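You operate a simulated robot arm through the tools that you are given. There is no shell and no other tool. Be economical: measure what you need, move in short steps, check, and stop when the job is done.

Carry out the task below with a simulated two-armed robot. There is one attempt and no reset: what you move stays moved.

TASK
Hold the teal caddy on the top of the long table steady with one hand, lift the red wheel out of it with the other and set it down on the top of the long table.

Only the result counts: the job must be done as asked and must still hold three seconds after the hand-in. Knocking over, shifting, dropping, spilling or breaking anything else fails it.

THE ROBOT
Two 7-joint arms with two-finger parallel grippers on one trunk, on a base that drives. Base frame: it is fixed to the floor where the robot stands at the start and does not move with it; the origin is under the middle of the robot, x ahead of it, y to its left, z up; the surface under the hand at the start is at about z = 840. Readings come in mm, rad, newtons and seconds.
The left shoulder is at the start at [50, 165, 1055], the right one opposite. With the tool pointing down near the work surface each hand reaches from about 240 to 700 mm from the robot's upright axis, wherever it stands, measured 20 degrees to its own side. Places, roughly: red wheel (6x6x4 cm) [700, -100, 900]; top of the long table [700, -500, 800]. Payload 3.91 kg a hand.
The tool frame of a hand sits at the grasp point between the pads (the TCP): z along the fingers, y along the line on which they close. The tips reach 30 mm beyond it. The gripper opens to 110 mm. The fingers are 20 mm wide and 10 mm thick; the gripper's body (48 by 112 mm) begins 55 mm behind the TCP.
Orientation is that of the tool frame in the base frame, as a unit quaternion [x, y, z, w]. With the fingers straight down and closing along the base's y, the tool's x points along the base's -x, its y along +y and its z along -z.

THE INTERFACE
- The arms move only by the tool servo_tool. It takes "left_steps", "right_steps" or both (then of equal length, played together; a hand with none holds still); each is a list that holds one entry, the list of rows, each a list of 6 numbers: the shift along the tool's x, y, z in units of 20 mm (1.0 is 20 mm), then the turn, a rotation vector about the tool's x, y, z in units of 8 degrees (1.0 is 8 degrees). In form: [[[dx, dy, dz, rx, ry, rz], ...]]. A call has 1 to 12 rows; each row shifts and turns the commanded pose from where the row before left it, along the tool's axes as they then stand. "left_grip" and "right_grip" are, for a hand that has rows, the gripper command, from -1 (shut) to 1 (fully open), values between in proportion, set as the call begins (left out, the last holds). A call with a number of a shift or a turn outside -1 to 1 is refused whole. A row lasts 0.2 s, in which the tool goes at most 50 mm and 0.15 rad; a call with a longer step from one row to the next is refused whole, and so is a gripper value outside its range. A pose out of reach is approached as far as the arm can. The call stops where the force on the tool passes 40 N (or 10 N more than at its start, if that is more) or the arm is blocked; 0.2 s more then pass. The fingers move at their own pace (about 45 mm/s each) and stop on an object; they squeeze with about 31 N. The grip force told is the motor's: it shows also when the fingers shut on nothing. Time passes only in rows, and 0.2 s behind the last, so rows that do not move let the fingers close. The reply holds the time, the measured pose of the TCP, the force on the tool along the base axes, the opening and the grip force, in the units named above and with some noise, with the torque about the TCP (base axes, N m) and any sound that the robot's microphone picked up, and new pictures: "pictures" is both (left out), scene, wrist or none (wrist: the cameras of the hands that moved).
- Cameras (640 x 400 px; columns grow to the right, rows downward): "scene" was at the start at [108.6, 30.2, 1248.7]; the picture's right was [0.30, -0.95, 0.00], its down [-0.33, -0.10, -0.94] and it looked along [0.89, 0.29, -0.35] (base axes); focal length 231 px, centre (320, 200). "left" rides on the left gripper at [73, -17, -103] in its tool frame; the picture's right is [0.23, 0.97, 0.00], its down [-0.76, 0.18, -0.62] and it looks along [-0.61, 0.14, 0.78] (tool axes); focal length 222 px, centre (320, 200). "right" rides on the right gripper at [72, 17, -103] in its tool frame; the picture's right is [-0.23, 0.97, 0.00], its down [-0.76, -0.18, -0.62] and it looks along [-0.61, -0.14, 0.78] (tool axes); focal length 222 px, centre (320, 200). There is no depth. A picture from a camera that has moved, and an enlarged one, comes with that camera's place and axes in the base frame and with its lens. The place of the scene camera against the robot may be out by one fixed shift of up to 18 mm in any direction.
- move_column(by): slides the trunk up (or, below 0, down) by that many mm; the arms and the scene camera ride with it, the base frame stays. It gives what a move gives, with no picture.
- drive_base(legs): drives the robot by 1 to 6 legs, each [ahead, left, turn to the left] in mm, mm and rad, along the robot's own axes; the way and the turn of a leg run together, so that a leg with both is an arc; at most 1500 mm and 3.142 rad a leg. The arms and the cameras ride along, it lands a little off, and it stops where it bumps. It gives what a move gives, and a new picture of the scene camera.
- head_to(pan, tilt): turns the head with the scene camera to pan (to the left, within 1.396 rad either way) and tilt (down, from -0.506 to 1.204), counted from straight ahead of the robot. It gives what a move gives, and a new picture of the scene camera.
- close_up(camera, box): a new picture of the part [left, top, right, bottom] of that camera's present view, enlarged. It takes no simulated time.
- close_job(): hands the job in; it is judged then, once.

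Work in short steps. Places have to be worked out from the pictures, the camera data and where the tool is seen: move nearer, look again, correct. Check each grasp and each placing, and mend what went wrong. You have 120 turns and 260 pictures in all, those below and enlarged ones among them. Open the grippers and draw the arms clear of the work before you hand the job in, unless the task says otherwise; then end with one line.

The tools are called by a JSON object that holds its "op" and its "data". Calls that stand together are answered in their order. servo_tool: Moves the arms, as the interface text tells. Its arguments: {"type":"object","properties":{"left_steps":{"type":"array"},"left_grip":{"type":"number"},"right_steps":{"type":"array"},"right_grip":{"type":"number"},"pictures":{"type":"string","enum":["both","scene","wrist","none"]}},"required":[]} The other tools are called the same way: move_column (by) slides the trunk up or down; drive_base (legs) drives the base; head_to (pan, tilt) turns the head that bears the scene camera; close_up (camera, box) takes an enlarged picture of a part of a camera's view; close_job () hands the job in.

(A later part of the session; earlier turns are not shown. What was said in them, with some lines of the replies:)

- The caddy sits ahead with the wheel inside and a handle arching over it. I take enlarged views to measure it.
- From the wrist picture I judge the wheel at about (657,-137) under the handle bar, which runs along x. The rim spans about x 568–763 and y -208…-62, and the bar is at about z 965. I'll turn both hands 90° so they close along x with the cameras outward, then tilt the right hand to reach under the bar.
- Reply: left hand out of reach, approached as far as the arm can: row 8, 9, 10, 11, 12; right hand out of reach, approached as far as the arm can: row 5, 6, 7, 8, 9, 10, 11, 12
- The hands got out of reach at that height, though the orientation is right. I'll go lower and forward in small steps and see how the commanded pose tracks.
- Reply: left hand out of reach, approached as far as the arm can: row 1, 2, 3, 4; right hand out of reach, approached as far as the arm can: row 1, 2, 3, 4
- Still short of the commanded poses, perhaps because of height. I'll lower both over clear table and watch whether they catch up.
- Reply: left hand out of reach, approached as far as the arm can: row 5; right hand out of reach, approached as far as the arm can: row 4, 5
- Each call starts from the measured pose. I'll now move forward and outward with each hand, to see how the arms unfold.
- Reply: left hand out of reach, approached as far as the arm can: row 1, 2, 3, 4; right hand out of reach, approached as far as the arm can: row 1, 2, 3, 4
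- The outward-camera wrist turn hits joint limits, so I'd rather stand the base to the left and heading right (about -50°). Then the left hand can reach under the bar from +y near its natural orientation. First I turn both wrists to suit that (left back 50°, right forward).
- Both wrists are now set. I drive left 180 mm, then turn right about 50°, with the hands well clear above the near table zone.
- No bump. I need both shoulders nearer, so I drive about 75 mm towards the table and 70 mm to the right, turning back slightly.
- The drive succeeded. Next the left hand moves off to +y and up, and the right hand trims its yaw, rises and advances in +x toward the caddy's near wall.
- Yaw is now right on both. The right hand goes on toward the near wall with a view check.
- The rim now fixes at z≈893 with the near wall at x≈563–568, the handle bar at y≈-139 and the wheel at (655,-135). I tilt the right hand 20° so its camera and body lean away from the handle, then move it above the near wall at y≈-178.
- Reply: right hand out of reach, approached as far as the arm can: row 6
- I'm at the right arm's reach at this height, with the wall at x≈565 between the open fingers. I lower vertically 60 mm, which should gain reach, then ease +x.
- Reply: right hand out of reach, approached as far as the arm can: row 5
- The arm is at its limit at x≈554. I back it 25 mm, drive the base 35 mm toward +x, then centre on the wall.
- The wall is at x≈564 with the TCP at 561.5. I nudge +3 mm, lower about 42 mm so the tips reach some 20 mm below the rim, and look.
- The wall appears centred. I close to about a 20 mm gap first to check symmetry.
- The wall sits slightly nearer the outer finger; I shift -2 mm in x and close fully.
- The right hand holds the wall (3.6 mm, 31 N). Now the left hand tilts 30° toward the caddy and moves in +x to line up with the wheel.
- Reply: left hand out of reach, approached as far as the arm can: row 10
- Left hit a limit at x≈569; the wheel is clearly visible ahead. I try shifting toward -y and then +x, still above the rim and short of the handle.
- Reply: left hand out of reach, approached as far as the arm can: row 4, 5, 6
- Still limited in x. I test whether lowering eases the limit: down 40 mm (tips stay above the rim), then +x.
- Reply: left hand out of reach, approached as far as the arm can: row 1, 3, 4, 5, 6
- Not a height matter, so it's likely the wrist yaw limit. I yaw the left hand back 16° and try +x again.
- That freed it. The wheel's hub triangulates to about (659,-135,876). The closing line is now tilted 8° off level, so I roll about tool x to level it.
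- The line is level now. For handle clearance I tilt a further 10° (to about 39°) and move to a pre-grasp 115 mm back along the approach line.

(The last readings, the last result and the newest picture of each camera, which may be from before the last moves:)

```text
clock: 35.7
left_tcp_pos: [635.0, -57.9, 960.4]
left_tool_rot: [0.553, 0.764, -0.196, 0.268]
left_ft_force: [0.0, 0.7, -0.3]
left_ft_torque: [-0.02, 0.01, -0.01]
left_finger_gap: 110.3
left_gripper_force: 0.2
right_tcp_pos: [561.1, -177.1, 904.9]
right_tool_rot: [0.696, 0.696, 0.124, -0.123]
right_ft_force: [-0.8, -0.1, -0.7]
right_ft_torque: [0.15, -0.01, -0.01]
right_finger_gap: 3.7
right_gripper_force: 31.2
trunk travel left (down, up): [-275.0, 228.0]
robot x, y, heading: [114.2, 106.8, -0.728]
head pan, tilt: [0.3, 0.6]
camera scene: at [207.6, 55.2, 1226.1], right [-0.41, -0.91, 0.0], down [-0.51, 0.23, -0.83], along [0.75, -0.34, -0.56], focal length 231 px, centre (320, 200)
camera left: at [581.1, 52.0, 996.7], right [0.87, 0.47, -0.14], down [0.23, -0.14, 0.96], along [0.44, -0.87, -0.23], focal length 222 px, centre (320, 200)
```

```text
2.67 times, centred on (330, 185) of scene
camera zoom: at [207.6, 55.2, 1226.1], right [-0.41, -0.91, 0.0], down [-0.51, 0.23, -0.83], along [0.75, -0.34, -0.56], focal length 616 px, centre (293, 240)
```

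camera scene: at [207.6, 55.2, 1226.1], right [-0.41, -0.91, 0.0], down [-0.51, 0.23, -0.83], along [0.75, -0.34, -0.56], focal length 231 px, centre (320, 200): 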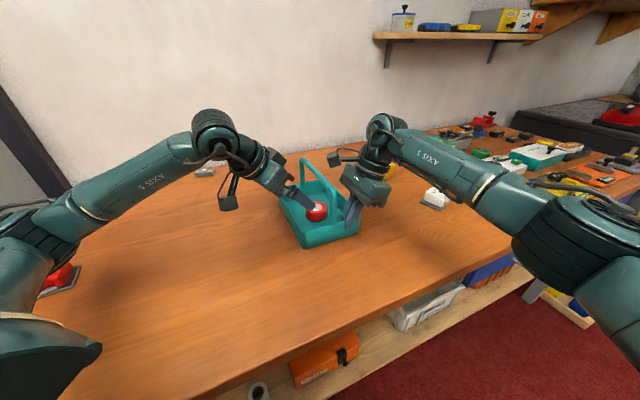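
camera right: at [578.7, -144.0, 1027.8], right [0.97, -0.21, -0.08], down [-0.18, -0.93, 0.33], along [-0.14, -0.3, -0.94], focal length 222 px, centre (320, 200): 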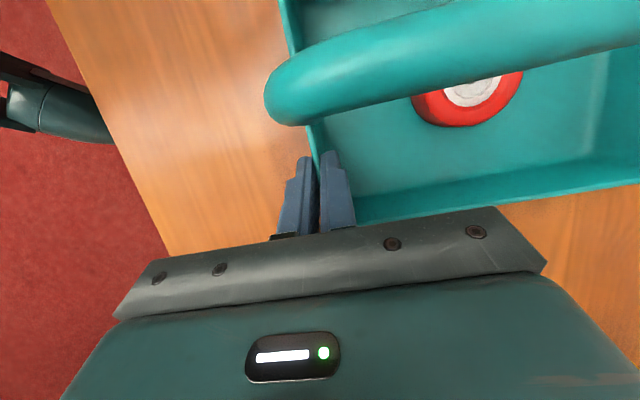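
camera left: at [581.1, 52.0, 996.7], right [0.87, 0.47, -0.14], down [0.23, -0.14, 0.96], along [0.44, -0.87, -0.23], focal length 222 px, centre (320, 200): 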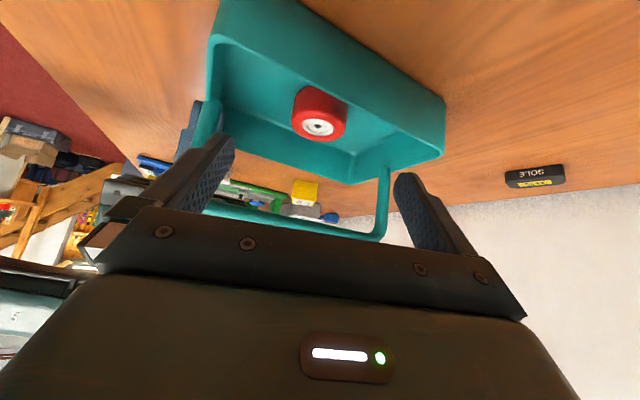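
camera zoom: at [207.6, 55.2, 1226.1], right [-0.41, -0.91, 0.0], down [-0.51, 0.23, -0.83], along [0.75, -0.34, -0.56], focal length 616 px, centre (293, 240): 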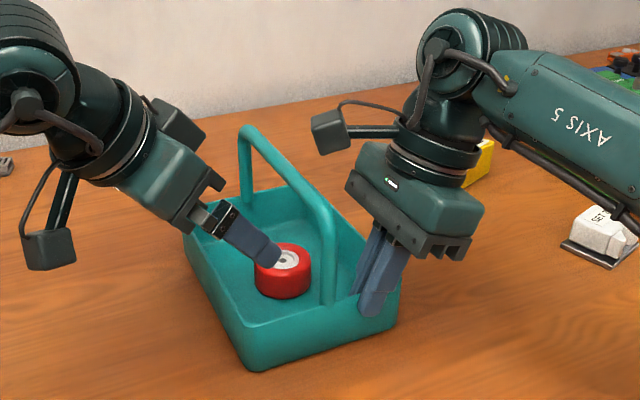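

Wheel hub confirmed at about (660,-135,874), lying straight on the tool axis. I advance 80 mm along tool z, then look.

{"op": "servo_tool", "data": {"left_steps": [[[0, 0, 0.8, 0, 0, 0], [0, 0, 0.8, 0, 0, 0], [0, 0, 0.8, 0, 0, 0], [0, 0, 0.8, 0, 0, 0], [0, 0, 0.8, 0, 0, 0]]], "pictures": "wrist"}}

{"op": "close_up", "data": {"camera": "scene", "box": [240, 110, 420, 260]}}

```text
clock: 36.9
left_tcp_pos: [650.3, -105.6, 898.0]
left_tool_rot: [0.553, 0.764, -0.196, 0.269]
left_ft_force: [0.4, -0.1, 0.2]
left_ft_torque: [0.01, 0.02, -0.02]
left_finger_gap: 110.1
left_gripper_force: 0.2
right_tcp_pos: [560.3, -176.7, 905.4]
right_tool_rot: [0.695, 0.697, 0.122, -0.124]
right_ft_force: [-1.6, -0.6, 0.2]
right_ft_torque: [0.08, 0.01, 0.05]
right_finger_gap: 3.6
right_gripper_force: 31.1
trunk travel left (down, up): [-275.0, 228.0]
robot x, y, heading: [114.3, 110.3, -0.725]
head pan, tilt: [0.3, 0.6]
camera left: at [597.3, 3.8, 934.0], right [0.87, 0.47, -0.14], down [0.23, -0.14, 0.96], along [0.44, -0.87, -0.23], focal length 222 px, centre (320, 200)
```

left: 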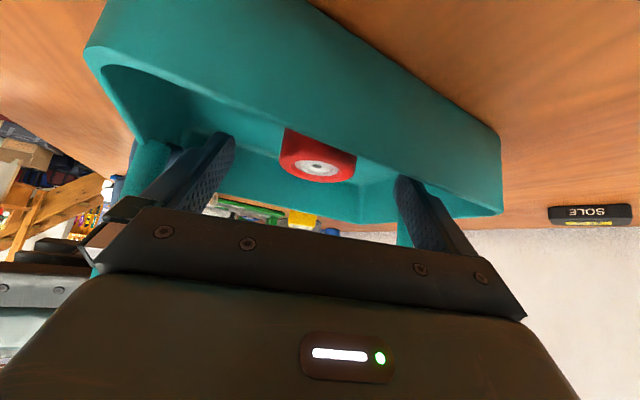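

```text
2.67 times, centred on (330, 185) of scene
camera zoom: at [207.6, 55.1, 1226.1], right [-0.41, -0.91, 0.0], down [-0.51, 0.23, -0.83], along [0.75, -0.34, -0.56], focal length 616 px, centre (293, 240)
```

zoom: 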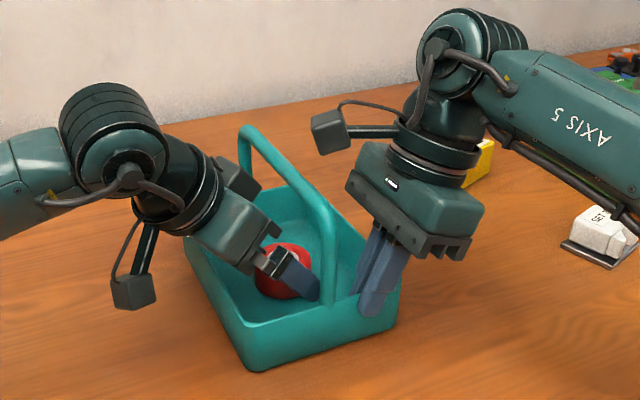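

All clear. I advance the last 33 mm in small steps, watching the force.

{"op": "servo_tool", "data": {"left_steps": [[[0, 0, 0.45, 0, 0, 0], [0, 0, 0.4, 0, 0, 0], [0, 0, 0.4, 0, 0, 0], [0, 0, 0.4, 0, 0, 0]]], "pictures": "wrist"}}

{"op": "close_up", "data": {"camera": "scene", "box": [240, 110, 420, 260]}}

```text
clock: 37.9
left_tcp_pos: [656.2, -125.8, 874.0]
left_tool_rot: [0.551, 0.764, -0.196, 0.271]
left_ft_force: [-1.6, 3.9, 8.5]
left_ft_torque: [0.0, 0.04, -0.03]
left_finger_gap: 110.0
left_gripper_force: 0.1
right_tcp_pos: [561.4, -176.8, 905.8]
right_tool_rot: [0.696, 0.696, 0.123, -0.122]
right_ft_force: [2.9, -2.2, 0.6]
right_ft_torque: [0.36, -0.04, -0.01]
right_finger_gap: 3.5
right_gripper_force: 31.1
trunk travel left (down, up): [-275.0, 228.0]
robot x, y, heading: [116.7, 107.4, -0.723]
head pan, tilt: [0.3, 0.6]
camera left: at [603.0, -15.8, 909.7], right [0.87, 0.47, -0.14], down [0.23, -0.13, 0.96], along [0.44, -0.87, -0.23], focal length 222 px, centre (320, 200)
```

left: 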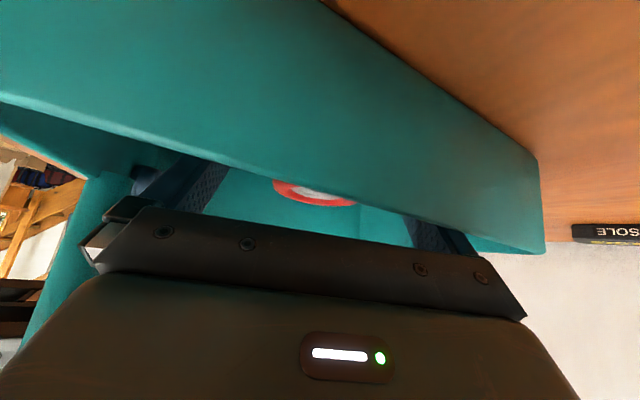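

```text
2.67 times, centred on (330, 185) of scene
camera zoom: at [207.3, 55.4, 1226.3], right [-0.41, -0.91, 0.0], down [-0.51, 0.23, -0.83], along [0.75, -0.34, -0.56], focal length 616 px, centre (293, 240)
```

zoom: 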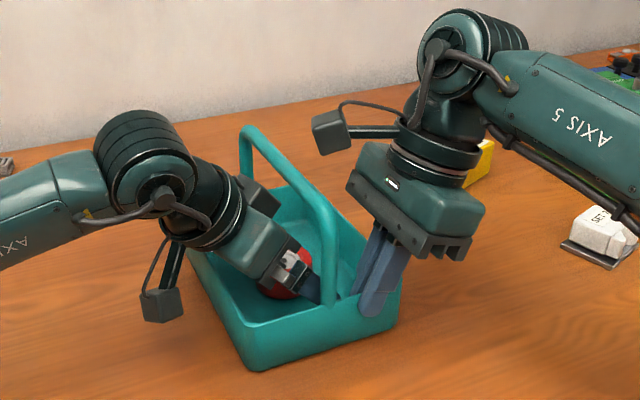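

Light contact with the caddy floor (about 9 N). I back off 4 mm and close on the wheel.

{"op": "servo_tool", "data": {"left_steps": [[[0, 0, -0.25, 0, 0, 0]]], "pictures": "none"}}

{"op": "servo_tool", "data": {"left_steps": [[[0, 0, 0, 0, 0, 0], [0, 0, 0, 0, 0, 0], [0, 0, 0, 0, 0, 0], [0, 0, 0, 0, 0, 0], [0, 0, 0, 0, 0, 0]]], "left_grip": -1, "pictures": "wrist"}}

```text
clock: 38.3
left_tcp_pos: [655.2, -122.1, 876.4]
left_tool_rot: [0.552, 0.766, -0.194, 0.268]
left_ft_force: [0.7, 0.8, 0.1]
left_ft_torque: [-0.01, 0.02, 0.02]
left_finger_gap: 110.2
left_gripper_force: 0.2
right_tcp_pos: [562.0, -176.8, 904.9]
right_tool_rot: [0.696, 0.697, 0.122, -0.123]
right_ft_force: [0.3, -0.1, 0.2]
right_ft_torque: [-0.11, -0.02, -0.04]
right_finger_gap: 3.7
right_gripper_force: 31.2
trunk travel left (down, up): [-275.0, 228.0]
robot x, y, heading: [114.9, 106.8, -0.727]
head pan, tilt: [0.3, 0.6]
```

```text
clock: 39.5
left_tcp_pos: [654.5, -122.2, 877.1]
left_tool_rot: [0.552, 0.765, -0.196, 0.269]
left_ft_force: [-0.7, 0.7, 0.0]
left_ft_torque: [-0.02, 0.0, -0.01]
left_finger_gap: 53.5
left_gripper_force: 30.9
right_tcp_pos: [561.8, -176.0, 906.0]
right_tool_rot: [0.696, 0.697, 0.123, -0.123]
right_ft_force: [-1.1, -0.7, -0.2]
right_ft_torque: [-0.06, -0.02, 0.0]
right_finger_gap: 3.7
right_gripper_force: 30.6
trunk travel left (down, up): [-275.0, 228.0]
robot x, y, heading: [114.3, 109.3, -0.725]
head pan, tilt: [0.3, 0.6]
camera left: at [602.1, -11.9, 912.4], right [0.87, 0.47, -0.14], down [0.23, -0.14, 0.96], along [0.44, -0.87, -0.23], focal length 222 px, centre (320, 200)
```

left: 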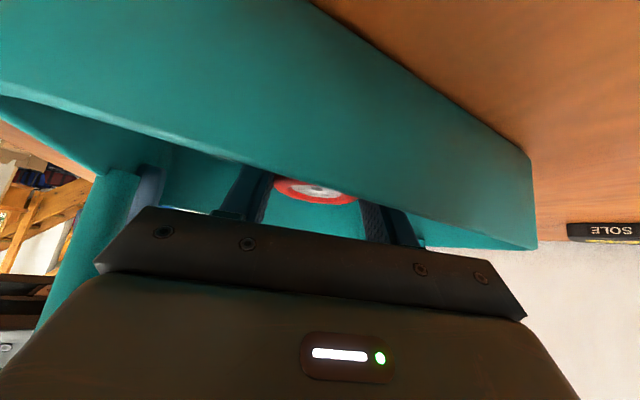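

The wheel is gripped (53.5 mm, 31 N). I lift 22 mm straight up, then check that it comes along.

{"op": "servo_tool", "data": {"left_steps": [[[-0.23, 0, -0.29, 0, 0, 0], [-0.23, 0, -0.29, 0, 0, 0], [-0.23, 0, -0.29, 0, 0, 0]]], "pictures": "wrist"}}

{"op": "close_up", "data": {"camera": "scene", "box": [240, 110, 420, 260]}}

```text
clock: 40.3
left_tcp_pos: [655.8, -122.1, 898.0]
left_tool_rot: [0.552, 0.765, -0.195, 0.269]
left_ft_force: [-0.7, 1.2, -1.1]
left_ft_torque: [-0.02, 0.02, -0.02]
left_finger_gap: 53.6
left_gripper_force: 30.8
right_tcp_pos: [561.8, -177.4, 904.8]
right_tool_rot: [0.696, 0.697, 0.123, -0.123]
right_ft_force: [0.3, 0.3, -0.1]
right_ft_torque: [0.01, 0.03, 0.0]
right_finger_gap: 3.3
right_gripper_force: 31.5
trunk travel left (down, up): [-275.0, 228.0]
robot x, y, heading: [115.3, 109.6, -0.724]
head pan, tilt: [0.3, 0.6]
camera left: at [602.5, -12.1, 933.7], right [0.87, 0.47, -0.14], down [0.23, -0.14, 0.96], along [0.44, -0.87, -0.23], focal length 222 px, centre (320, 200)
```

left: 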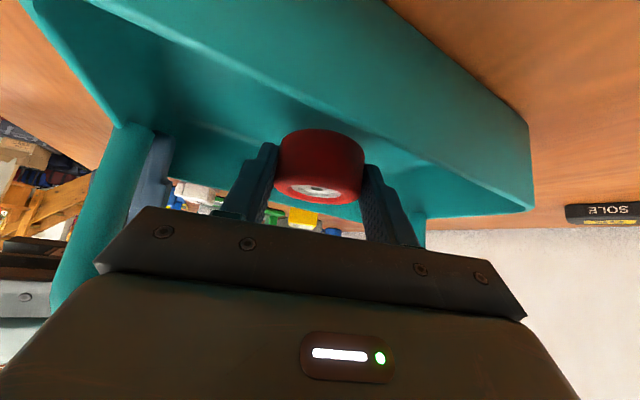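

```text
2.67 times, centred on (330, 185) of scene
camera zoom: at [207.7, 55.2, 1226.1], right [-0.41, -0.91, 0.0], down [-0.51, 0.23, -0.83], along [0.75, -0.34, -0.56], focal length 616 px, centre (293, 240)
```

zoom: 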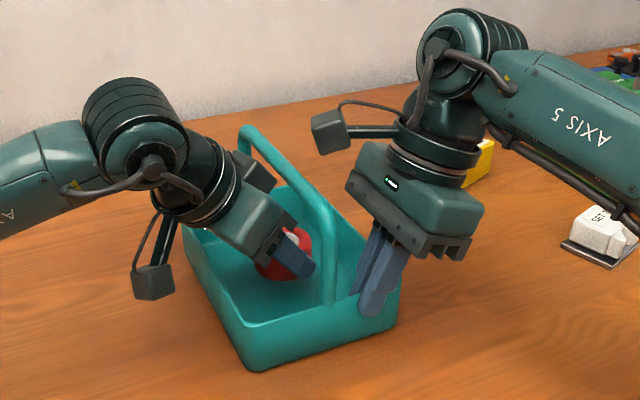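

The wheel comes along cleanly. I withdraw 90 mm back along the tool axis.

{"op": "servo_tool", "data": {"left_steps": [[[0, 0, -0.75, 0, 0, 0], [0, 0, -0.75, 0, 0, 0], [0, 0, -0.75, 0, 0, 0], [0, 0, -0.75, 0, 0, 0], [0, 0, -0.75, 0, 0, 0], [0, 0, -0.75, 0, 0, 0]]], "pictures": "both"}}

```text
clock: 41.7
left_tcp_pos: [638.0, -69.1, 970.4]
left_tool_rot: [0.552, 0.765, -0.195, 0.268]
left_ft_force: [0.3, 0.4, -0.5]
left_ft_torque: [-0.01, 0.04, 0.02]
left_finger_gap: 53.4
left_gripper_force: 30.8
right_tcp_pos: [562.0, -176.2, 904.5]
right_tool_rot: [0.696, 0.697, 0.122, -0.123]
right_ft_force: [-0.2, -0.2, 0.7]
right_ft_torque: [-0.06, -0.02, 0.0]
right_finger_gap: 3.7
right_gripper_force: 30.9
trunk travel left (down, up): [-275.0, 228.0]
robot x, y, heading: [113.1, 108.3, -0.729]
head pan, tilt: [0.3, 0.6]
camera scene: at [207.7, 55.2, 1226.1], right [-0.41, -0.91, 0.0], down [-0.51, 0.23, -0.83], along [0.75, -0.34, -0.56], focal length 231 px, centre (320, 200)
camera left: at [584.7, 40.4, 1005.9], right [0.87, 0.47, -0.14], down [0.23, -0.14, 0.96], along [0.44, -0.87, -0.23], focal length 222 px, centre (320, 200)
```

scene: 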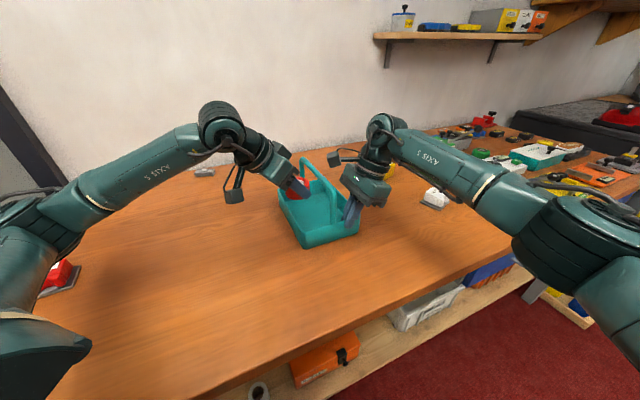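
left: 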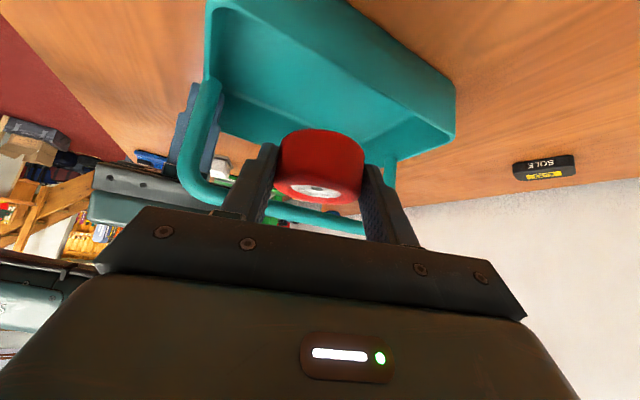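

Wheel is out, clear of the rim. I carry it to +y and a bit nearer, over free table.

{"op": "servo_tool", "data": {"left_steps": [[[0.77, 0, -0.62, 0, 0, 0], [0.77, 0, -0.62, 0, 0, 0], [0.77, 0, -0.62, 0, 0, 0], [0.77, 0, -0.62, 0, 0, 0], [0.77, 0, -0.62, 0, 0, 0], [0.77, 0, -0.62, 0, 0, 0], [0.77, 0, -0.62, 0, 0, 0], [0.77, 0, -0.62, 0, 0, 0]]], "pictures": "both"}}

```text
clock: 43.5
left_tcp_pos: [587.9, 82.3, 967.7]
left_tool_rot: [0.552, 0.765, -0.195, 0.269]
left_ft_force: [-0.1, 0.0, 0.0]
left_ft_torque: [-0.02, 0.02, 0.01]
left_finger_gap: 53.2
left_gripper_force: 31.1
right_tcp_pos: [561.0, -176.3, 905.2]
right_tool_rot: [0.696, 0.697, 0.123, -0.123]
right_ft_force: [-0.9, 0.5, 2.0]
right_ft_torque: [-0.23, 0.01, 0.03]
right_finger_gap: 3.7
right_gripper_force: 30.5
trunk travel left (down, up): [-275.0, 228.0]
robot x, y, heading: [115.7, 107.0, -0.727]
head pan, tilt: [0.3, 0.6]
camera scene: at [207.5, 55.3, 1226.1], right [-0.41, -0.91, 0.0], down [-0.51, 0.23, -0.83], along [0.75, -0.34, -0.56], focal length 231 px, centre (320, 200)
camera left: at [534.9, 192.0, 1004.4], right [0.87, 0.47, -0.14], down [0.23, -0.14, 0.96], along [0.44, -0.87, -0.23], focal length 222 px, centre (320, 200)
```

scene: 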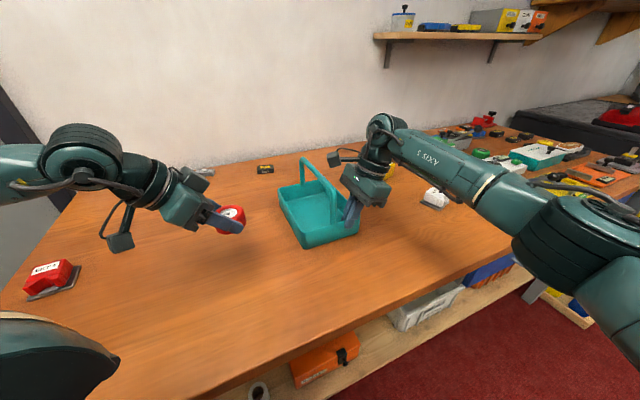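
left: 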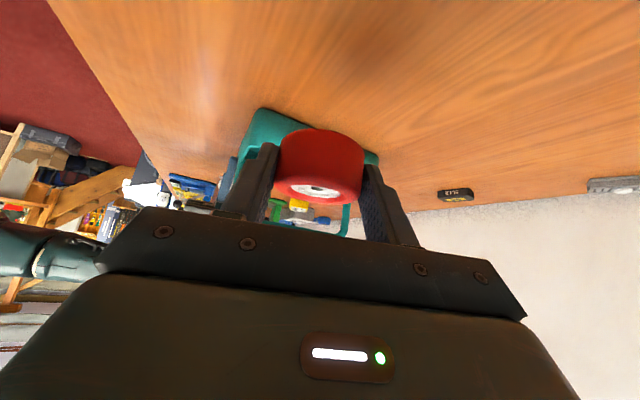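

Clear table beneath. I lower 80 mm vertically first.

{"op": "servo_tool", "data": {"left_steps": [[[0.5, 0, 0.62, 0, 0, 0], [0.5, 0, 0.62, 0, 0, 0], [0.5, 0, 0.62, 0, 0, 0], [0.5, 0, 0.62, 0, 0, 0], [0.5, 0, 0.62, 0, 0, 0]]], "pictures": "wrist"}}

{"op": "close_up", "data": {"camera": "scene", "box": [120, 130, 380, 300]}}

```text
clock: 44.7
left_tcp_pos: [587.2, 82.3, 887.3]
left_tool_rot: [0.552, 0.765, -0.195, 0.269]
left_ft_force: [-0.2, 0.6, 0.0]
left_ft_torque: [0.01, 0.0, 0.0]
left_finger_gap: 53.4
left_gripper_force: 31.1
right_tcp_pos: [561.5, -177.5, 905.3]
right_tool_rot: [0.696, 0.697, 0.122, -0.123]
right_ft_force: [-0.9, -0.2, -0.3]
right_ft_torque: [-0.02, 0.02, 0.0]
right_finger_gap: 3.7
right_gripper_force: 31.2
trunk travel left (down, up): [-275.0, 228.0]
robot x, y, heading: [113.4, 108.9, -0.725]
head pan, tilt: [0.3, 0.6]
camera left: at [534.9, 192.4, 924.6], right [0.87, 0.47, -0.14], down [0.23, -0.14, 0.96], along [0.44, -0.87, -0.23], focal length 222 px, centre (320, 200)
```

left: 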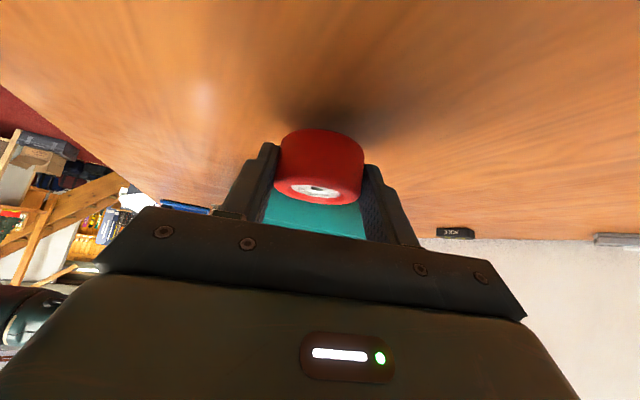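

```text
2.35 times, centred on (250, 215) of scene
camera zoom: at [207.6, 55.2, 1226.1], right [-0.41, -0.91, 0.0], down [-0.51, 0.23, -0.83], along [0.75, -0.34, -0.56], focal length 543 px, centre (485, 165)
```

zoom: 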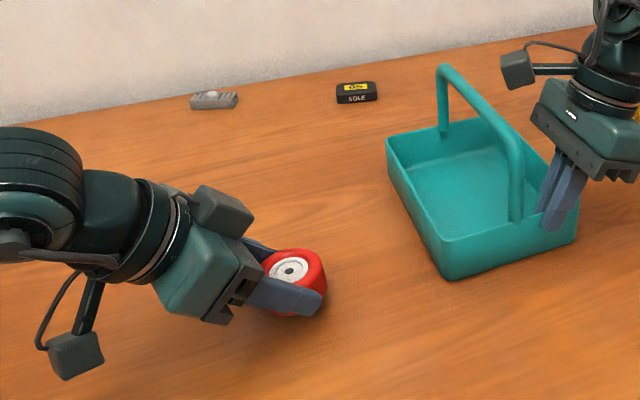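

About 13 mm remain. I lower in 3 mm steps watching for contact.

{"op": "servo_tool", "data": {"left_steps": [[[0.1, 0, 0.12, 0, 0, 0], [0.1, 0, 0.12, 0, 0, 0], [0.1, 0, 0.12, 0, 0, 0]]], "pictures": "none"}}

{"op": "servo_tool", "data": {"left_steps": [[[0.09, 0, 0.12, 0, 0, 0]]], "pictures": "wrist"}}

```text
clock: 45.5
left_tcp_pos: [588.0, 82.2, 879.8]
left_tool_rot: [0.552, 0.765, -0.194, 0.269]
left_ft_force: [0.2, 0.7, -0.1]
left_ft_torque: [-0.04, 0.01, 0.02]
left_finger_gap: 53.6
left_gripper_force: 31.1
right_tcp_pos: [560.7, -177.5, 905.1]
right_tool_rot: [0.696, 0.697, 0.123, -0.123]
right_ft_force: [-0.6, 0.2, -1.2]
right_ft_torque: [0.01, -0.02, 0.02]
right_finger_gap: 3.8
right_gripper_force: 31.7
trunk travel left (down, up): [-275.0, 228.0]
robot x, y, heading: [112.5, 106.4, -0.721]
head pan, tilt: [0.3, 0.6]
```

```text
clock: 45.9
left_tcp_pos: [587.4, 83.2, 877.3]
left_tool_rot: [0.553, 0.764, -0.195, 0.269]
left_ft_force: [0.2, -0.7, -0.1]
left_ft_torque: [0.03, -0.02, 0.03]
left_finger_gap: 53.6
left_gripper_force: 31.3
right_tcp_pos: [562.2, -176.8, 905.7]
right_tool_rot: [0.696, 0.696, 0.123, -0.123]
right_ft_force: [-1.4, -0.5, 0.1]
right_ft_torque: [-0.03, 0.01, 0.01]
right_finger_gap: 3.5
right_gripper_force: 31.2
trunk travel left (down, up): [-275.0, 228.0]
robot x, y, heading: [114.1, 109.4, -0.721]
head pan, tilt: [0.3, 0.6]
camera left: at [534.9, 192.1, 913.5], right [0.87, 0.47, -0.14], down [0.23, -0.14, 0.96], along [0.44, -0.87, -0.23], focal length 222 px, centre (320, 200)
```

left: 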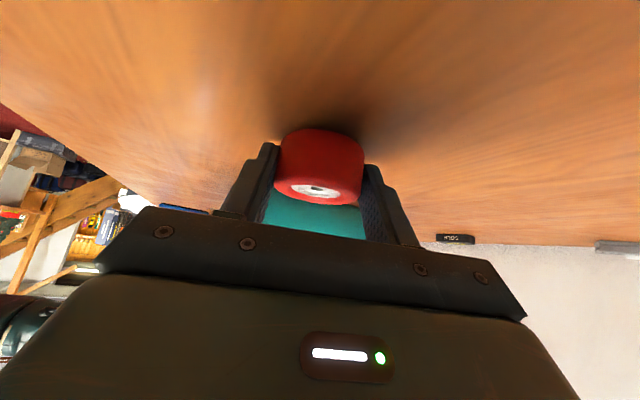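

No contact yet; I continue in 2 mm steps.

{"op": "servo_tool", "data": {"left_steps": [[[0.06, 0, 0.08, 0, 0, 0]]], "pictures": "none"}}

{"op": "servo_tool", "data": {"left_steps": [[[0.06, 0, 0.08, 0, 0, 0]]], "pictures": "none"}}

```text
clock: 46.3
left_tcp_pos: [588.5, 82.8, 875.9]
left_tool_rot: [0.551, 0.765, -0.195, 0.27]
left_ft_force: [0.4, -0.5, -0.1]
left_ft_torque: [0.0, -0.05, 0.03]
left_finger_gap: 53.5
left_gripper_force: 30.8
right_tcp_pos: [561.8, -176.6, 905.4]
right_tool_rot: [0.696, 0.696, 0.123, -0.122]
right_ft_force: [-0.6, -0.6, 0.1]
right_ft_torque: [0.0, -0.03, -0.01]
right_finger_gap: 3.8
right_gripper_force: 30.7
trunk travel left (down, up): [-275.0, 228.0]
robot x, y, heading: [113.2, 108.3, -0.727]
head pan, tilt: [0.3, 0.6]
```

```text
clock: 46.7
left_tcp_pos: [587.8, 82.4, 872.5]
left_tool_rot: [0.552, 0.765, -0.195, 0.269]
left_ft_force: [-0.1, 0.7, -0.1]
left_ft_torque: [0.0, -0.01, 0.0]
left_finger_gap: 53.1
left_gripper_force: 31.0
right_tcp_pos: [561.1, -177.8, 904.8]
right_tool_rot: [0.696, 0.697, 0.123, -0.123]
right_ft_force: [0.5, 0.0, 0.5]
right_ft_torque: [-0.04, -0.01, 0.04]
right_finger_gap: 3.6
right_gripper_force: 31.1
trunk travel left (down, up): [-275.0, 228.0]
robot x, y, heading: [116.2, 108.6, -0.723]
head pan, tilt: [0.3, 0.6]
```

Still free; two more 1.5 mm steps.

{"op": "servo_tool", "data": {"left_steps": [[[0.045, 0, 0.06, 0, 0, 0]]], "pictures": "none"}}

{"op": "servo_tool", "data": {"left_steps": [[[0.045, 0, 0.06, 0, 0, 0]]], "pictures": "wrist"}}

{"op": "close_up", "data": {"camera": "left", "box": [240, 100, 400, 200]}}

```text
clock: 47.1
left_tcp_pos: [587.6, 81.5, 871.8]
left_tool_rot: [0.552, 0.765, -0.195, 0.268]
left_ft_force: [0.4, 0.5, 0.6]
left_ft_torque: [0.0, 0.07, 0.01]
left_finger_gap: 53.6
left_gripper_force: 31.3
right_tcp_pos: [562.6, -176.6, 905.8]
right_tool_rot: [0.696, 0.697, 0.123, -0.122]
right_ft_force: [0.4, 0.0, -0.1]
right_ft_torque: [0.02, 0.01, 0.0]
right_finger_gap: 3.5
right_gripper_force: 31.0
trunk travel left (down, up): [-275.0, 228.0]
robot x, y, heading: [113.9, 107.7, -0.723]
head pan, tilt: [0.3, 0.6]
```

```text
clock: 47.5
left_tcp_pos: [587.9, 82.0, 871.2]
left_tool_rot: [0.552, 0.764, -0.195, 0.271]
left_ft_force: [-1.8, 3.0, 13.2]
left_ft_torque: [-0.02, 0.28, -0.06]
left_finger_gap: 53.5
left_gripper_force: 30.8
right_tcp_pos: [560.4, -176.1, 904.9]
right_tool_rot: [0.696, 0.697, 0.123, -0.123]
right_ft_force: [-0.2, -0.4, 0.3]
right_ft_torque: [-0.03, 0.06, -0.05]
right_finger_gap: 3.7
right_gripper_force: 30.8
trunk travel left (down, up): [-275.0, 228.0]
robot x, y, heading: [114.6, 111.7, -0.726]
head pan, tilt: [0.3, 0.6]
camera left: at [534.9, 191.9, 906.9], right [0.87, 0.47, -0.14], down [0.23, -0.13, 0.96], along [0.44, -0.87, -0.23], focal length 222 px, centre (320, 200)
```

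left: 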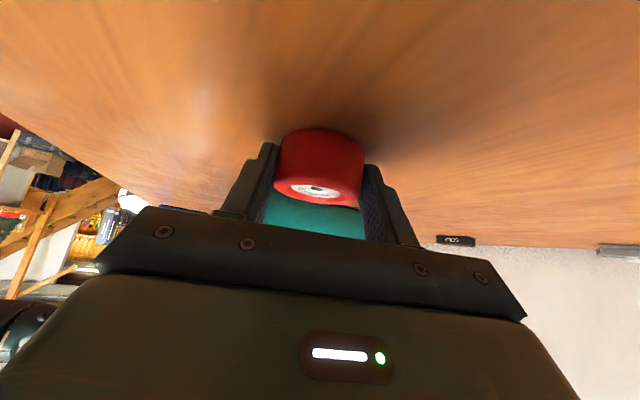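

```text
4.00 times, centred on (320, 150) of left
camera zoom: at [534.9, 191.9, 906.9], right [0.87, 0.47, -0.14], down [0.23, -0.13, 0.96], along [0.44, -0.87, -0.23], focal length 888 px, centre (320, 400)
```

zoom: 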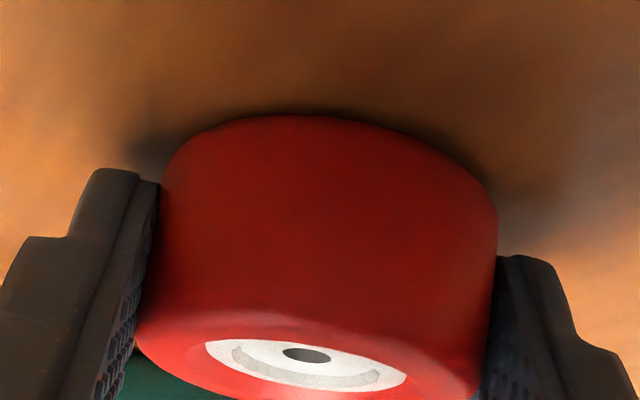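

Contact with the table (13 N). I open the left gripper.

{"op": "servo_tool", "data": {"left_steps": [[[0, 0, 0, 0, 0, 0], [0, 0, 0, 0, 0, 0], [0, 0, 0, 0, 0, 0], [0, 0, 0, 0, 0, 0]]], "left_grip": 0.9, "pictures": "wrist"}}

```text
clock: 48.5
left_tcp_pos: [587.7, 82.3, 869.9]
left_tool_rot: [0.552, 0.765, -0.195, 0.269]
left_ft_force: [-0.8, 0.4, 0.2]
left_ft_torque: [0.01, -0.02, -0.01]
left_finger_gap: 104.0
left_gripper_force: 0.1
right_tcp_pos: [561.7, -176.5, 905.7]
right_tool_rot: [0.696, 0.697, 0.122, -0.123]
right_ft_force: [-0.5, -1.2, 0.2]
right_ft_torque: [0.01, 0.01, 0.01]
right_finger_gap: 3.7
right_gripper_force: 31.1
trunk travel left (down, up): [-275.0, 228.0]
robot x, y, heading: [113.2, 107.9, -0.724]
head pan, tilt: [0.3, 0.6]
camera left: at [535.0, 192.1, 905.4], right [0.87, 0.47, -0.14], down [0.23, -0.14, 0.96], along [0.44, -0.87, -0.23], focal length 222 px, centre (320, 200)
```

left: 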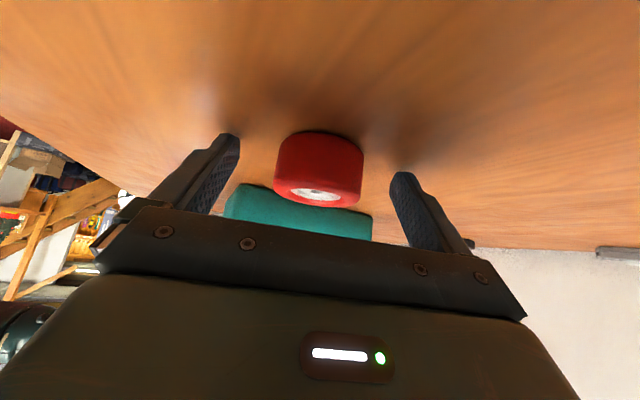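

The wheel stands free on the table. The left hand withdraws along its axis, and the right hand releases the caddy wall.

{"op": "servo_tool", "data": {"left_steps": [[[0, 0, -0.8, 0, 0, 0], [0, 0, -0.8, 0, 0, 0], [0, 0, -0.8, 0, 0, 0], [0, 0, -0.8, 0, 0, 0], [0, 0, -0.8, 0, 0, 0], [0, 0, -0.8, 0, 0, 0], [0, 0, -0.8, 0, 0, 0], [0, 0, -0.8, 0, 0, 0]]], "pictures": "scene"}}

{"op": "servo_tool", "data": {"right_steps": [[[0, 0, 0, 0, 0, 0], [0, 0, 0, 0, 0, 0], [0, 0, 0, 0, 0, 0], [0, 0, 0, 0, 0, 0]]], "right_grip": 0, "pictures": "wrist"}}

```text
clock: 50.3
left_tcp_pos: [567.2, 125.4, 932.9]
left_tool_rot: [0.549, 0.769, -0.192, 0.266]
left_ft_force: [0.7, -0.6, 2.0]
left_ft_torque: [0.11, -0.02, -0.01]
left_finger_gap: 104.3
left_gripper_force: 0.3
left hand out of reach, approached as far as the arm can: row 4, 5, 6, 7, 8
right_tcp_pos: [561.1, -177.4, 906.0]
right_tool_rot: [0.695, 0.697, 0.122, -0.124]
right_ft_force: [0.2, 1.2, -0.1]
right_ft_torque: [-0.18, 0.03, 0.08]
right_finger_gap: 3.6
right_gripper_force: 30.9
trunk travel left (down, up): [-275.0, 228.0]
robot x, y, heading: [113.9, 109.9, -0.728]
head pan, tilt: [0.3, 0.6]
camera scene: at [207.6, 55.1, 1226.2], right [-0.41, -0.91, 0.0], down [-0.51, 0.23, -0.83], along [0.75, -0.34, -0.56], focal length 231 px, centre (320, 200)
```

scene: 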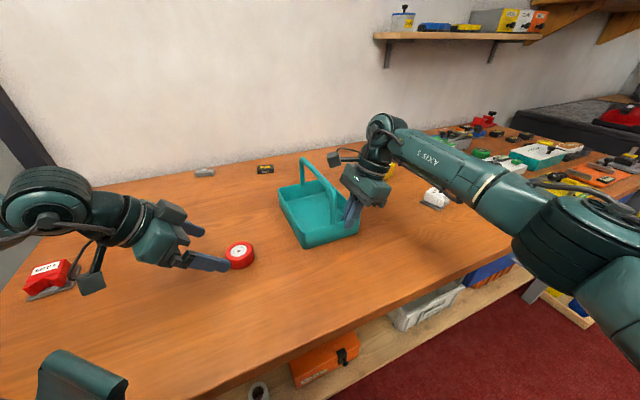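

```text
clock: 51.3
left_tcp_pos: [568.5, 123.7, 933.7]
left_tool_rot: [0.548, 0.768, -0.193, 0.27]
left_ft_force: [-0.8, 0.0, 0.6]
left_ft_torque: [-0.03, 0.0, -0.02]
left_finger_gap: 104.6
left_gripper_force: 0.1
right_tcp_pos: [561.0, -176.1, 905.6]
right_tool_rot: [0.696, 0.697, 0.122, -0.123]
right_ft_force: [0.0, -0.1, 0.3]
right_ft_torque: [0.0, 0.0, 0.0]
right_finger_gap: 55.3
right_gripper_force: 0.1
trunk travel left (down, up): [-275.0, 228.0]
robot x, y, heading: [115.0, 109.3, -0.724]
head pan, tilt: [0.3, 0.6]
camera right: at [578.7, -143.8, 1027.8], right [0.97, -0.21, -0.08], down [-0.18, -0.93, 0.33], along [-0.14, -0.3, -0.94], focal length 222 px, centre (320, 200)
```

right: 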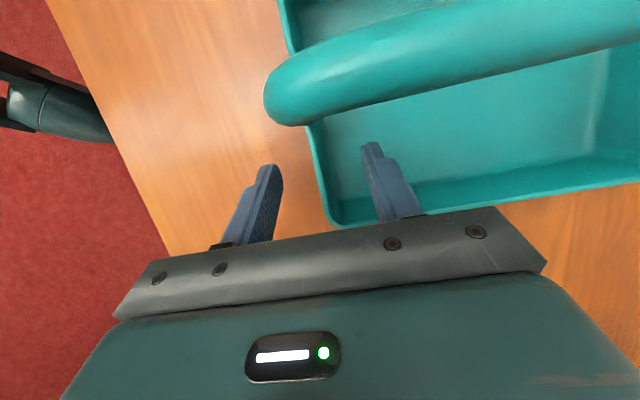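

Wall released. I withdraw the right hand along its axis and raise the left one straight up.

{"op": "servo_tool", "data": {"right_steps": [[[0, 0, -0.8, 0, 0, 0], [0, 0, -0.8, 0, 0, 0], [0, 0, -0.8, 0, 0, 0], [0, 0, -0.8, 0, 0, 0], [0, 0, -0.8, 0, 0, 0], [0, 0, -0.8, 0, 0, 0]]], "left_steps": [[[-0.3, 0, -0.4, 0, 0, 0], [-0.3, 0, -0.4, 0, 0, 0], [-0.3, 0, -0.4, 0, 0, 0], [-0.3, 0, -0.4, 0, 0, 0], [-0.3, 0, -0.4, 0, 0, 0], [-0.3, 0, -0.4, 0, 0, 0]]], "pictures": "scene"}}

{"op": "close_up", "data": {"camera": "scene", "box": [180, 130, 440, 300]}}

```text
clock: 52.7
left_tcp_pos: [567.7, 126.9, 995.8]
left_tool_rot: [0.552, 0.765, -0.195, 0.269]
left_ft_force: [0.1, -0.5, 0.5]
left_ft_torque: [-0.01, 0.01, -0.01]
left_finger_gap: 104.5
left_gripper_force: 0.0
right_tcp_pos: [561.4, -210.8, 996.2]
right_tool_rot: [0.695, 0.697, 0.122, -0.123]
right_ft_force: [0.1, -1.0, 0.3]
right_ft_torque: [0.01, -0.01, 0.0]
right_finger_gap: 54.9
right_gripper_force: 0.0
trunk travel left (down, up): [-275.0, 228.0]
robot x, y, heading: [116.4, 108.6, -0.727]
head pan, tilt: [0.3, 0.6]
camera scene: at [207.6, 55.3, 1226.1], right [-0.41, -0.91, 0.0], down [-0.51, 0.23, -0.83], along [0.75, -0.34, -0.56], focal length 231 px, centre (320, 200)
```

scene: 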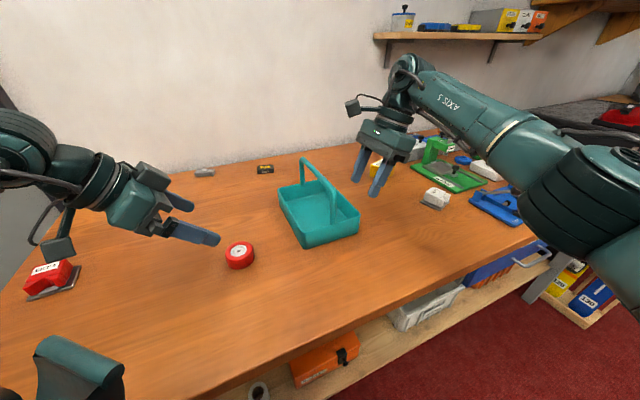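

```text
2.35 times, centred on (310, 215) of scene
camera zoom: at [207.6, 55.3, 1226.1], right [-0.41, -0.91, 0.0], down [-0.51, 0.23, -0.83], along [0.75, -0.34, -0.56], focal length 543 px, centre (344, 165)
```

zoom: 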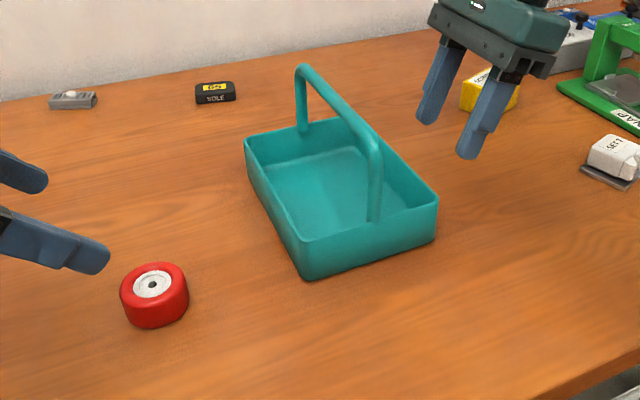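

The wheel stands upright on the table, the caddy is where it was, and both hands are open and clear. I hand the job in.

{"op": "close_job", "data": {}}

```text
The job is handed in.
```

The red wheel is out of the teal caddy and standing on the long table. The right hand held the caddy steady throughout, and nothing else was seen to move.
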